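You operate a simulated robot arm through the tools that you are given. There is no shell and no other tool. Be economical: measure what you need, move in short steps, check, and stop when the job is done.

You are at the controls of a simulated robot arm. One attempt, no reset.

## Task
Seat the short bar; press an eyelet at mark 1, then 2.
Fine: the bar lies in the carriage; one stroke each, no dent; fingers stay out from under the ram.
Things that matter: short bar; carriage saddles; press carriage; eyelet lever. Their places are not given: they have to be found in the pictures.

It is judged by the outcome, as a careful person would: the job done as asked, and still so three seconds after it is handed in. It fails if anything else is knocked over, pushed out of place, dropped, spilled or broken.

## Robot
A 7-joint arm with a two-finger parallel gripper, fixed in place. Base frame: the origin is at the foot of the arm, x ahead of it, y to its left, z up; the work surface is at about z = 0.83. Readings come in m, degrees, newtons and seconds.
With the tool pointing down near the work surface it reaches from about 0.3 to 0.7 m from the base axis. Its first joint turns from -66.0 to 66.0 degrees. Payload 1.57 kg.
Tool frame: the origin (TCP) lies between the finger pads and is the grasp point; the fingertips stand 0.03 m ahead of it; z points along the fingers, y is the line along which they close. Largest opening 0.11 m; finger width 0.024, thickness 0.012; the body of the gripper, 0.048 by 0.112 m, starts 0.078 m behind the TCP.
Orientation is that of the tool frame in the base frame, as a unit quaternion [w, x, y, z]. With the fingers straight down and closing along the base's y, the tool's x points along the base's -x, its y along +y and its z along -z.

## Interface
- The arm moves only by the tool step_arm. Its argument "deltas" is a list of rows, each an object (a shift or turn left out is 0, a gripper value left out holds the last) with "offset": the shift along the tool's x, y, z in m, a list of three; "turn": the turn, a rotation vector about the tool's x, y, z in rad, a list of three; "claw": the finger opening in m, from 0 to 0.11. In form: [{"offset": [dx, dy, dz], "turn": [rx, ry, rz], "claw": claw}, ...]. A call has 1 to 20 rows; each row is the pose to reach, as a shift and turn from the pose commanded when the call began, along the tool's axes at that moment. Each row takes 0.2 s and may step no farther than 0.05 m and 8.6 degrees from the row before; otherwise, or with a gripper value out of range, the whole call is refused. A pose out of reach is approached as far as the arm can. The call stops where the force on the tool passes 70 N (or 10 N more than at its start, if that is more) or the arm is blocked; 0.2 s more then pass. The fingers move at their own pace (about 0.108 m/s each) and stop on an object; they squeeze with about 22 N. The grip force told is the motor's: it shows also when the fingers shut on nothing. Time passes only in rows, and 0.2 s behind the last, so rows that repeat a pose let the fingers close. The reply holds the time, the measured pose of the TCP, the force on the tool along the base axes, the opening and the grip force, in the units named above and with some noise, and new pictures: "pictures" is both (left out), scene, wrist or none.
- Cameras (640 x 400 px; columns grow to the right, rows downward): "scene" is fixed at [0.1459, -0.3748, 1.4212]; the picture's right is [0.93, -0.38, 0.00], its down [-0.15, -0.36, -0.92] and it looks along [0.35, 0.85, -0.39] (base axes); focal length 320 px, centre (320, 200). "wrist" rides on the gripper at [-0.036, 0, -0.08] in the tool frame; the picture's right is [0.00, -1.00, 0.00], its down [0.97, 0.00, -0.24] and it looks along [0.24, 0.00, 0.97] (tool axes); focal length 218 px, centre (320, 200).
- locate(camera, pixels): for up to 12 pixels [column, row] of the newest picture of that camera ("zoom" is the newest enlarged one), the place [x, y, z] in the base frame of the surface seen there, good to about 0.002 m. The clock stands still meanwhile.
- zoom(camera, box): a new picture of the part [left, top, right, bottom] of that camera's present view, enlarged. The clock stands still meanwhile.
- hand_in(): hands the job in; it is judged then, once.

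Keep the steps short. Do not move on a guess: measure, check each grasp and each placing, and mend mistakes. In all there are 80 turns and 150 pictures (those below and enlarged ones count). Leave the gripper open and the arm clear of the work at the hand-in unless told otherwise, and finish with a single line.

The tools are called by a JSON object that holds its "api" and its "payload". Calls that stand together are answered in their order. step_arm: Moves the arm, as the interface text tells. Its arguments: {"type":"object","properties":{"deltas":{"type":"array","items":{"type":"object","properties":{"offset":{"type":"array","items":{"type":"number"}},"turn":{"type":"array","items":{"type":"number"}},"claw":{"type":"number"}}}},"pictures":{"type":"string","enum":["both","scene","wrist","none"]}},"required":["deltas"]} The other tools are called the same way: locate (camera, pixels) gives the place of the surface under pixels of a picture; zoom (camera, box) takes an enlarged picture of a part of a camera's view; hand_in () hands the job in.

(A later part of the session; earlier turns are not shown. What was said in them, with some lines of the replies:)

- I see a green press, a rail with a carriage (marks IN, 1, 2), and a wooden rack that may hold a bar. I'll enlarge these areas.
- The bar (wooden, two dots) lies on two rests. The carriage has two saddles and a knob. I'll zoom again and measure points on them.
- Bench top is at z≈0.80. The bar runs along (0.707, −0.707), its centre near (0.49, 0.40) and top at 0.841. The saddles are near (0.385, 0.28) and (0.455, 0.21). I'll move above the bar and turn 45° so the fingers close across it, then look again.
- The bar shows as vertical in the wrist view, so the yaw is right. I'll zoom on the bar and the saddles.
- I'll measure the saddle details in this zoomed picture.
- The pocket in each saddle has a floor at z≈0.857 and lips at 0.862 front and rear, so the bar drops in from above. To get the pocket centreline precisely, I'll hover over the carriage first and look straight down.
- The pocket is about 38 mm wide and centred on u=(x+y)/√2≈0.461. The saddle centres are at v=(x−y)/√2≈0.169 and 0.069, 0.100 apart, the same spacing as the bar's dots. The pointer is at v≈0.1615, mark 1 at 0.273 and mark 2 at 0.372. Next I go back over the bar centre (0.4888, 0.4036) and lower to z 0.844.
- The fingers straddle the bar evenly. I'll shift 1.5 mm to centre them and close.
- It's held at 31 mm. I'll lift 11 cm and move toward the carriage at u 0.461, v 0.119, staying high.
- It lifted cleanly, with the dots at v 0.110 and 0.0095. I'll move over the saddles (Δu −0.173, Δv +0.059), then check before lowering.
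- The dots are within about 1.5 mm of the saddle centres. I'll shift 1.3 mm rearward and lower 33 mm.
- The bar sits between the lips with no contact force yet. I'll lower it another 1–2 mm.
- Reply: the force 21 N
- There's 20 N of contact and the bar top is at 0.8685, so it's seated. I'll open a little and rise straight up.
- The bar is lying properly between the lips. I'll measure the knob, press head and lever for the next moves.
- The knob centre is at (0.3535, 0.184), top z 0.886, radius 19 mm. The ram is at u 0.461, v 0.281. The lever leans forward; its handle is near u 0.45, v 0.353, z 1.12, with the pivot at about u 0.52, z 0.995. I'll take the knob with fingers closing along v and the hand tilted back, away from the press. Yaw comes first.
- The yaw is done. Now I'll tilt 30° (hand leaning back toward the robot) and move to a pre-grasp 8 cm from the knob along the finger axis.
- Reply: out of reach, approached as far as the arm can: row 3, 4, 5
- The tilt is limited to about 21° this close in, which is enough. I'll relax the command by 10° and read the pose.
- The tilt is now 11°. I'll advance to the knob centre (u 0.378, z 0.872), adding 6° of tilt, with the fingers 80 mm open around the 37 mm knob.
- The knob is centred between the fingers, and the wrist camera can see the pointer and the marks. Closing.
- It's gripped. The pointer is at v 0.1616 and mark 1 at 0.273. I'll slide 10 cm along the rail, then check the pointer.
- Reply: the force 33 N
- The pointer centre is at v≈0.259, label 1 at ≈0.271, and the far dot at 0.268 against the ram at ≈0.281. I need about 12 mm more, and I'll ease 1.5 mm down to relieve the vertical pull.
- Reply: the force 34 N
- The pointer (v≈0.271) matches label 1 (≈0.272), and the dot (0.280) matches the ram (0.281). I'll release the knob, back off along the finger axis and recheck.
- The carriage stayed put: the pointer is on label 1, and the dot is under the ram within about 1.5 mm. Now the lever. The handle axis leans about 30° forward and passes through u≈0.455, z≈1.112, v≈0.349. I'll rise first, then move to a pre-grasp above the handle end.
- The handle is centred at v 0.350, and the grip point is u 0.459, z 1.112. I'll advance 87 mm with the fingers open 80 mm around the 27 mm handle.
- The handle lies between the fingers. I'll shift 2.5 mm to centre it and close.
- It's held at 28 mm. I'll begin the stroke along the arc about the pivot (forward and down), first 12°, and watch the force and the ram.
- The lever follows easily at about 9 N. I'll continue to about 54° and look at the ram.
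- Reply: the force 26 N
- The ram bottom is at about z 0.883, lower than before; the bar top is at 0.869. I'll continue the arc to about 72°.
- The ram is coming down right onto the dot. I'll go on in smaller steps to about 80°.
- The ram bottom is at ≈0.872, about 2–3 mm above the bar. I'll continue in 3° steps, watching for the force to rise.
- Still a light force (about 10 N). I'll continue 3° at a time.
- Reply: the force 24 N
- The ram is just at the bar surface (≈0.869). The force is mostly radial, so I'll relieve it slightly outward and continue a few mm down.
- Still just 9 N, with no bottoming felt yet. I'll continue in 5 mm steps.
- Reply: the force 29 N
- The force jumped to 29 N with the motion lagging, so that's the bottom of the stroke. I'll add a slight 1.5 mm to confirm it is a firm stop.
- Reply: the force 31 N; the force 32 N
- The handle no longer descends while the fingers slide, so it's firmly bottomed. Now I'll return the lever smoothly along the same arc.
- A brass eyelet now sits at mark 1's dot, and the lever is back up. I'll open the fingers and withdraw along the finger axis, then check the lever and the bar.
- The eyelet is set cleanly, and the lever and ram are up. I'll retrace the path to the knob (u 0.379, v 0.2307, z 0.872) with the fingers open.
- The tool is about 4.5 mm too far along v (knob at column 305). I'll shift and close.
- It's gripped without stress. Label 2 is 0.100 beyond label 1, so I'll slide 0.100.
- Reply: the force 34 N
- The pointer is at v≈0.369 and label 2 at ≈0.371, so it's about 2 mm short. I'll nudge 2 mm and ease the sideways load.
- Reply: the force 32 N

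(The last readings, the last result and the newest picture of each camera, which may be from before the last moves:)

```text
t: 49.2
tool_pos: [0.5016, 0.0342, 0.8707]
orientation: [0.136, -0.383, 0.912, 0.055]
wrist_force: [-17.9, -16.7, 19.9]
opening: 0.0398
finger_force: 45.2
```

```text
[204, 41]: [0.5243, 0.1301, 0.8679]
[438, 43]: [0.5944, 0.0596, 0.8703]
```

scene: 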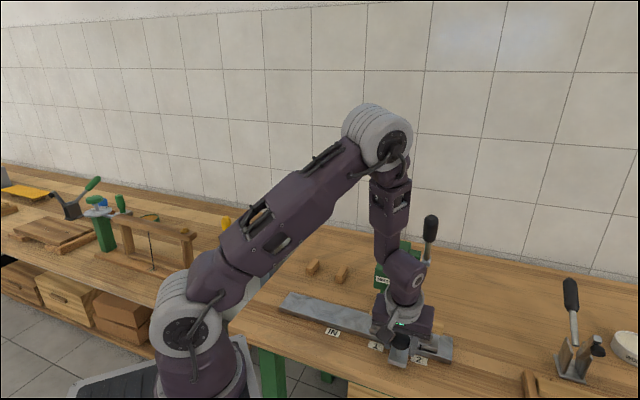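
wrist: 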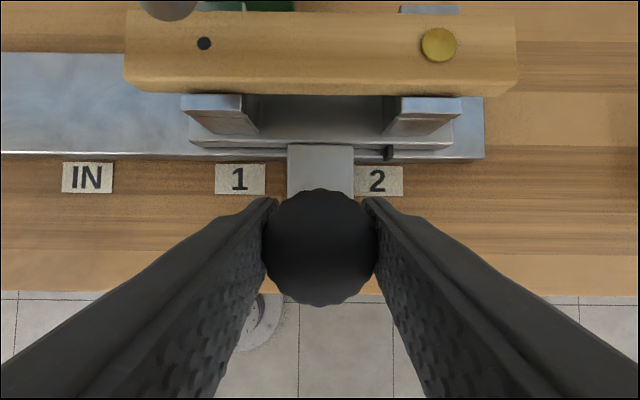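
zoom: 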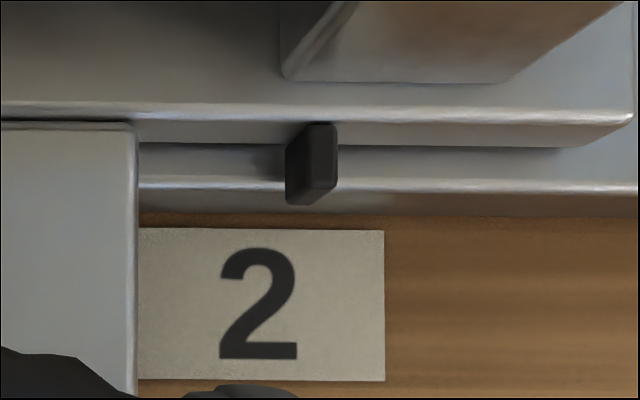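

Very close: the dot is at 0.2787 and the pointer at ≈0.3705. I'll add a last 0.8 mm, then release, withdraw and recheck.

{"api": "step_arm", "payload": {"deltas": [{"offset": [0, -0.0009, 0]}, {"offset": [0, -0.0009, 0]}, {"offset": [0, -0.0009, 0], "claw": 0.06}, {"offset": [0, -0.0009, 0], "claw": 0.08}, {"offset": [0, -0.0009, 0], "claw": 0.08}, {"offset": [0, -0.0009, -0.03]}, {"offset": [0, -0.0009, -0.07]}, {"offset": [0, -0.0009, -0.1]}, {"offset": [0, -0.0009, -0.1]}]}}

{"api": "zoom", "payload": {"camera": "wrist", "box": [220, 60, 420, 200]}}

{"api": "zoom", "payload": {"camera": "scene", "box": [330, 200, 480, 370]}}

```text
t: 51.2
tool_pos: [0.4812, 0.013, 0.9669]
orientation: [0.135, -0.384, 0.912, 0.055]
wrist_force: [0.6, 0.0, -0.4]
opening: 0.08
finger_force: 0.1
```

scene: 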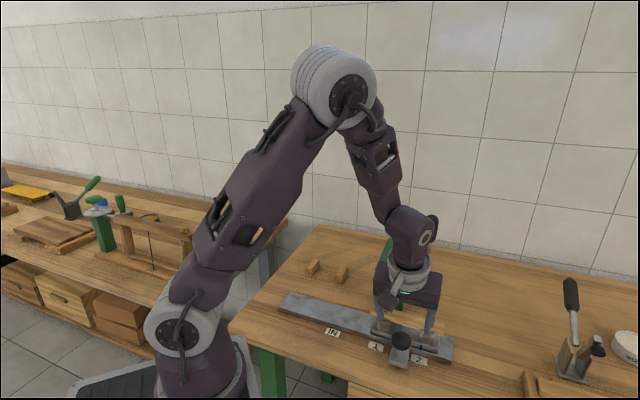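
wrist: 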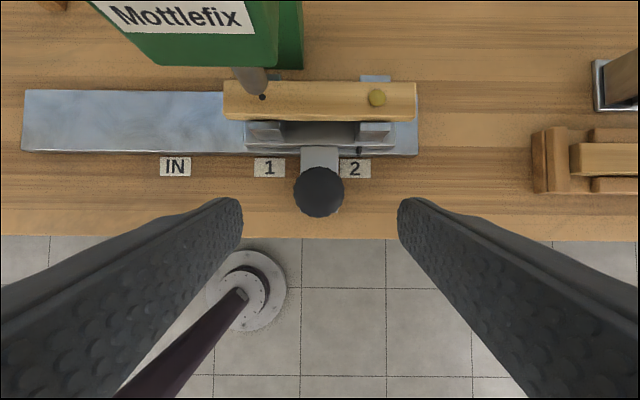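

```text
2.86 times, centred on (320, 130) of wrist
```

zoom: 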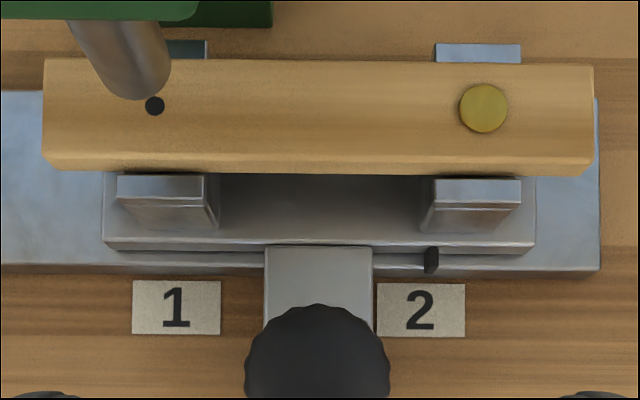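

```text
2.35 times, centred on (405, 285) of scene
```

zoom: 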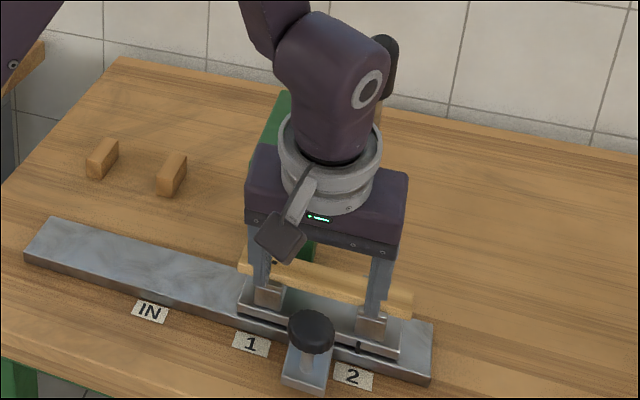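

{"api": "locate", "payload": {"camera": "wrist", "pixels": [[262.2, 96.7], [377, 97], [358.7, 150.2], [355.2, 168.4], [257, 93.5], [267, 86], [269, 168]]}}

```text
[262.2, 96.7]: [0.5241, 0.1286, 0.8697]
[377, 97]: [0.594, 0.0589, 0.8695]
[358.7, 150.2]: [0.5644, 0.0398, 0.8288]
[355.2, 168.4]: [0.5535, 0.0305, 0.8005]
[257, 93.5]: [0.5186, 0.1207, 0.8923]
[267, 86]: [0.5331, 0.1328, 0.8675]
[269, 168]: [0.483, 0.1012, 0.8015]
```

The dot (0.2797), ram (0.2795), pointer (0.371) and label 2 (0.370) agree. Next I'll rise, move over the lever and advance onto the handle as before.

{"api": "step_arm", "payload": {"deltas": [{"offset": [-0.0112, 0, -0.0368]}, {"offset": [-0.0224, 0, -0.0736]}, {"offset": [-0.0336, 0, -0.1103]}, {"offset": [-0.0447, 0, -0.1471]}, {"offset": [-0.0559, 0, -0.1839]}, {"offset": [-0.0671, 0, -0.2207]}, {"offset": [-0.0865, -0.005, -0.2148]}, {"offset": [-0.106, -0.01, -0.2089]}, {"offset": [-0.1254, -0.0155, -0.203]}, {"offset": [-0.1448, -0.021, -0.1971]}, {"offset": [-0.1448, -0.021, -0.1971]}, {"offset": [-0.1458, -0.021, -0.1671]}, {"offset": [-0.1468, -0.021, -0.1371]}, {"offset": [-0.1481, -0.021, -0.1103]}, {"offset": [-0.1481, -0.021, -0.1103]}]}}

```text
t: 54.4
tool_pos: [0.5725, 0.0747, 1.1163]
orientation: [0.135, -0.384, 0.912, 0.056]
wrist_force: [0.4, -0.2, -0.4]
opening: 0.0799
finger_force: 0.0
```

scene: 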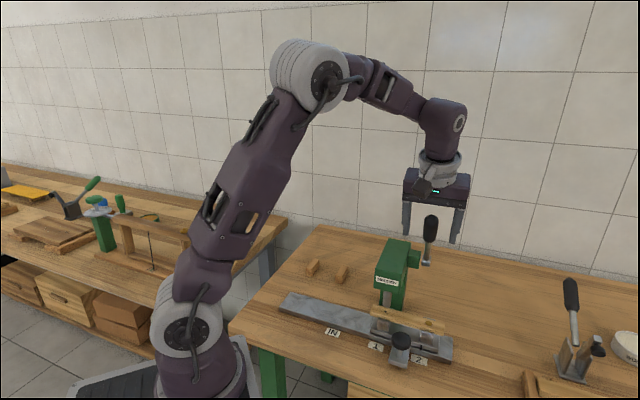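
wrist: 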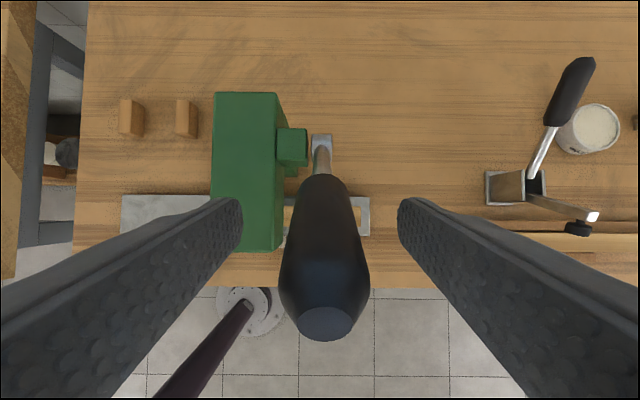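

The handle is between the fingers. Closing.

{"api": "step_arm", "payload": {"deltas": [{"offset": [0, 0, 0.002]}, {"offset": [0, 0, 0.002], "claw": 0.05}, {"offset": [0, 0, 0.002], "claw": 0.03}, {"offset": [0, 0, 0.002], "claw": 0.01}, {"offset": [0, 0, 0.002], "claw": 0.01}], "pictures": "wrist"}}

```text
t: 55.6
tool_pos: [0.5728, 0.076, 1.1145]
orientation: [0.137, -0.383, 0.912, 0.054]
wrist_force: [9.0, -6.3, -2.9]
opening: 0.0277
finger_force: 38.3
```

wrist: 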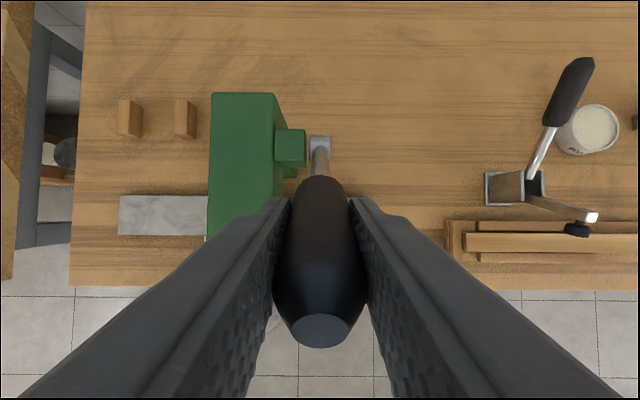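

It's held in the same place as before. I'll run the second stroke along the proven arc to about 88°.

{"api": "step_arm", "payload": {"deltas": [{"offset": [0.0148, 0, 0.0041]}, {"offset": [0.028, 0, 0.0095]}, {"offset": [0.0404, 0, 0.0161]}, {"offset": [0.0523, 0.0005, 0.0241]}, {"offset": [0.0631, 0.0005, 0.0331]}, {"offset": [0.0729, 0.0005, 0.0435]}, {"offset": [0.0816, 0.0005, 0.0546]}, {"offset": [0.0892, 0.0005, 0.0666]}, {"offset": [0.0954, 0.0005, 0.0794]}, {"offset": [0.0987, 0.0005, 0.0883]}], "pictures": "none"}}

{"api": "zoom", "payload": {"camera": "scene", "box": [360, 250, 450, 350]}}

```text
t: 57.8
tool_pos: [0.5245, 0.0264, 0.9991]
orientation: [0.135, -0.384, 0.912, 0.055]
wrist_force: [1.6, -17.6, 9.9]
opening: 0.028
finger_force: 38.2
```

```text
4.00 times, centred on (405, 300) of scene
```

zoom: 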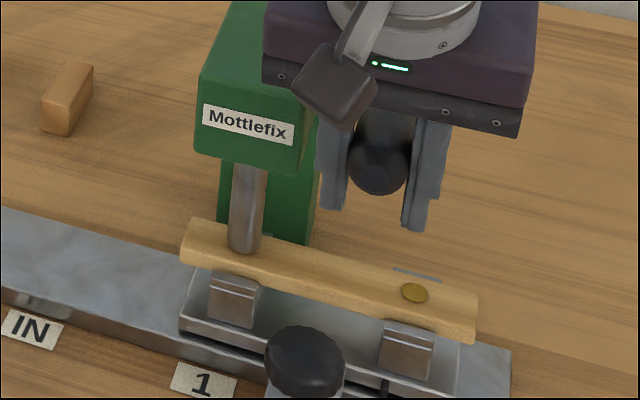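

The ram is nearly on dot 2. I'll finish with the same final increments as the first stroke.

{"api": "step_arm", "payload": {"deltas": [{"offset": [0.0014, 0, 0.0045]}, {"offset": [0.003, 0, 0.0113]}, {"offset": [0.0064, 0, 0.0163]}, {"offset": [0.0079, 0, 0.0213]}, {"offset": [0.0079, 0, 0.0228]}], "pictures": "none"}}

{"api": "zoom", "payload": {"camera": "scene", "box": [360, 250, 450, 350]}}

```text
t: 59.0
tool_pos: [0.5241, 0.0264, 0.9765]
orientation: [0.137, -0.385, 0.911, 0.055]
wrist_force: [7.0, -7.8, 27.3]
opening: 0.0273
finger_force: 37.8
```

```text
4.00 times, centred on (405, 300) of scene
```

zoom: 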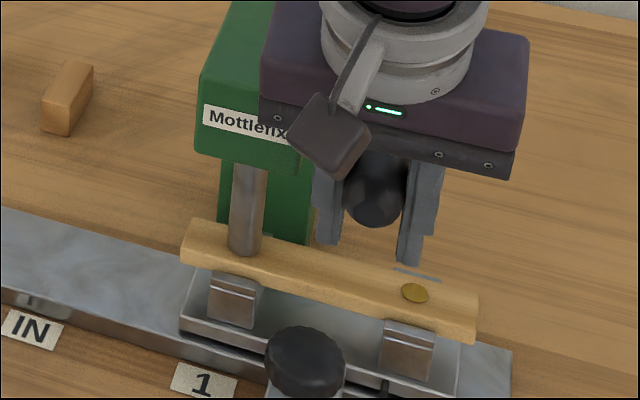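

It bottomed with 27 N, the same as before. Returning the lever along the arc.

{"api": "step_arm", "payload": {"deltas": [{"offset": [-0.0054, 0, -0.019]}, {"offset": [-0.0107, 0, -0.0324]}, {"offset": [-0.0175, 0, -0.0451]}, {"offset": [-0.0255, 0, -0.0572]}, {"offset": [-0.0341, 0, -0.0683]}, {"offset": [-0.0441, 0, -0.0785]}, {"offset": [-0.0549, 0, -0.0876]}, {"offset": [-0.0666, 0, -0.0957]}, {"offset": [-0.0791, 0, -0.1023]}, {"offset": [-0.0923, 0, -0.1076]}, {"offset": [-0.1064, 0, -0.1115]}], "pictures": "scene"}}

{"api": "zoom", "payload": {"camera": "scene", "box": [350, 200, 480, 360]}}

```text
t: 61.4
tool_pos: [0.5724, 0.0775, 1.1134]
orientation: [0.135, -0.383, 0.912, 0.054]
wrist_force: [12.0, -21.4, -4.0]
opening: 0.0308
finger_force: 11.3
```

scene: 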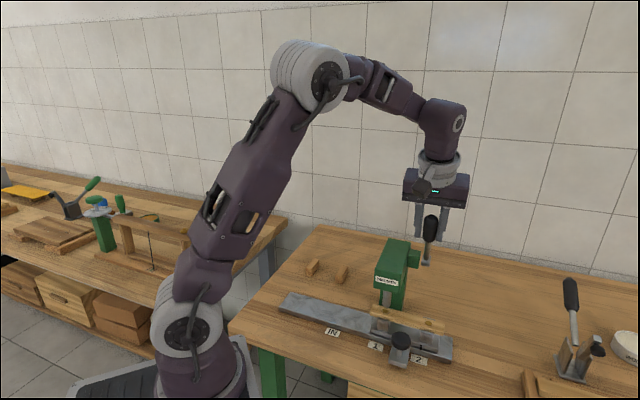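

```text
2.50 times, centred on (415, 280) of scene
```

zoom: 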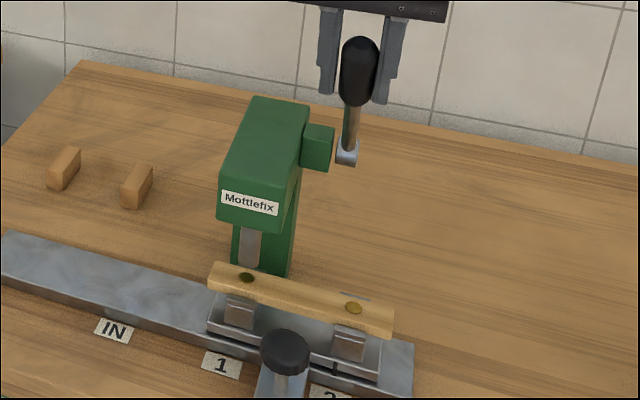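

Both eyelets are in. I'll open the fingers and withdraw upward, well clear, then check everything.

{"api": "step_arm", "payload": {"deltas": [{"claw": 0.05}, {"claw": 0.09}, {"claw": 0.09}, {"offset": [0, 0, -0.03]}, {"offset": [0, 0, -0.06]}, {"offset": [0, 0, -0.09]}, {"offset": [0.04, 0, -0.11]}, {"offset": [0.08, 0.02, -0.13]}, {"offset": [0.12, 0.04, -0.14]}, {"offset": [0.12, 0.04, -0.14]}]}}

{"api": "zoom", "payload": {"camera": "scene", "box": [350, 200, 480, 370]}}

{"api": "zoom", "payload": {"camera": "scene", "box": [360, 290, 460, 370]}}

```text
t: 63.6
tool_pos: [0.4342, -0.0081, 1.2126]
orientation: [0.136, -0.383, 0.912, 0.055]
wrist_force: [0.1, 0.0, 0.9]
opening: 0.0905
finger_force: 0.2
```

scene: 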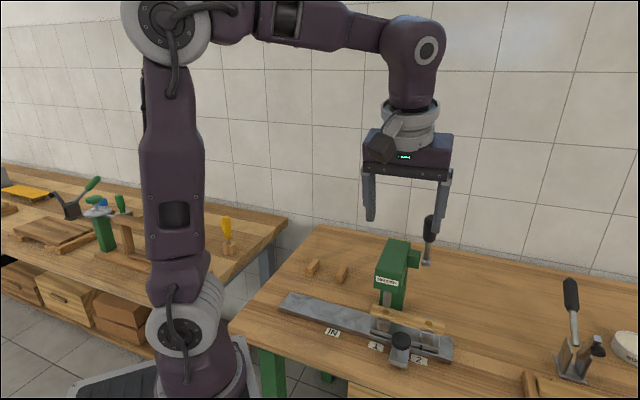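
wrist: 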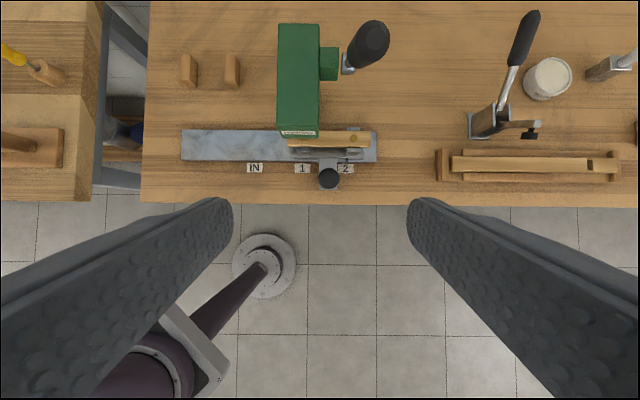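

```text
2.35 times, centred on (415, 285) of scene
```

zoom: 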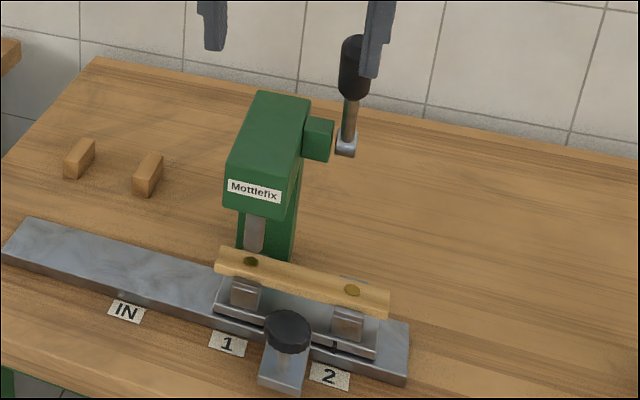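

```text
5.00 times, centred on (410, 330) of scene
```

zoom: 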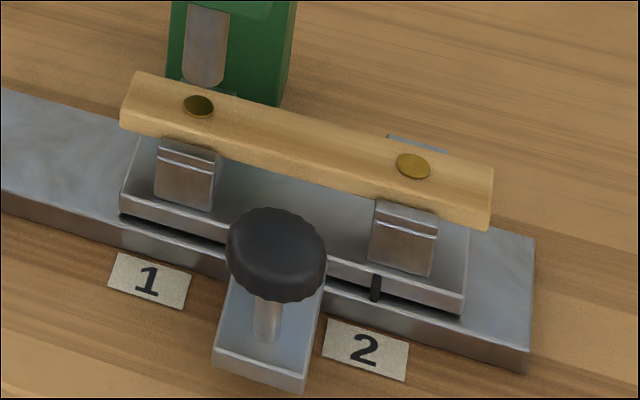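

The bar lies in both saddles with an eyelet at each dot. The lever and ram are up, and the gripper is open and clear. I'm handing in.

{"api": "hand_in", "payload": {}}

```text
The job is handed in.
```

The short bar is seated in the carriage with one eyelet pressed at mark 1 and one at mark 2, one stroke each, no dent seen, and the fingers stayed out from under the ram.
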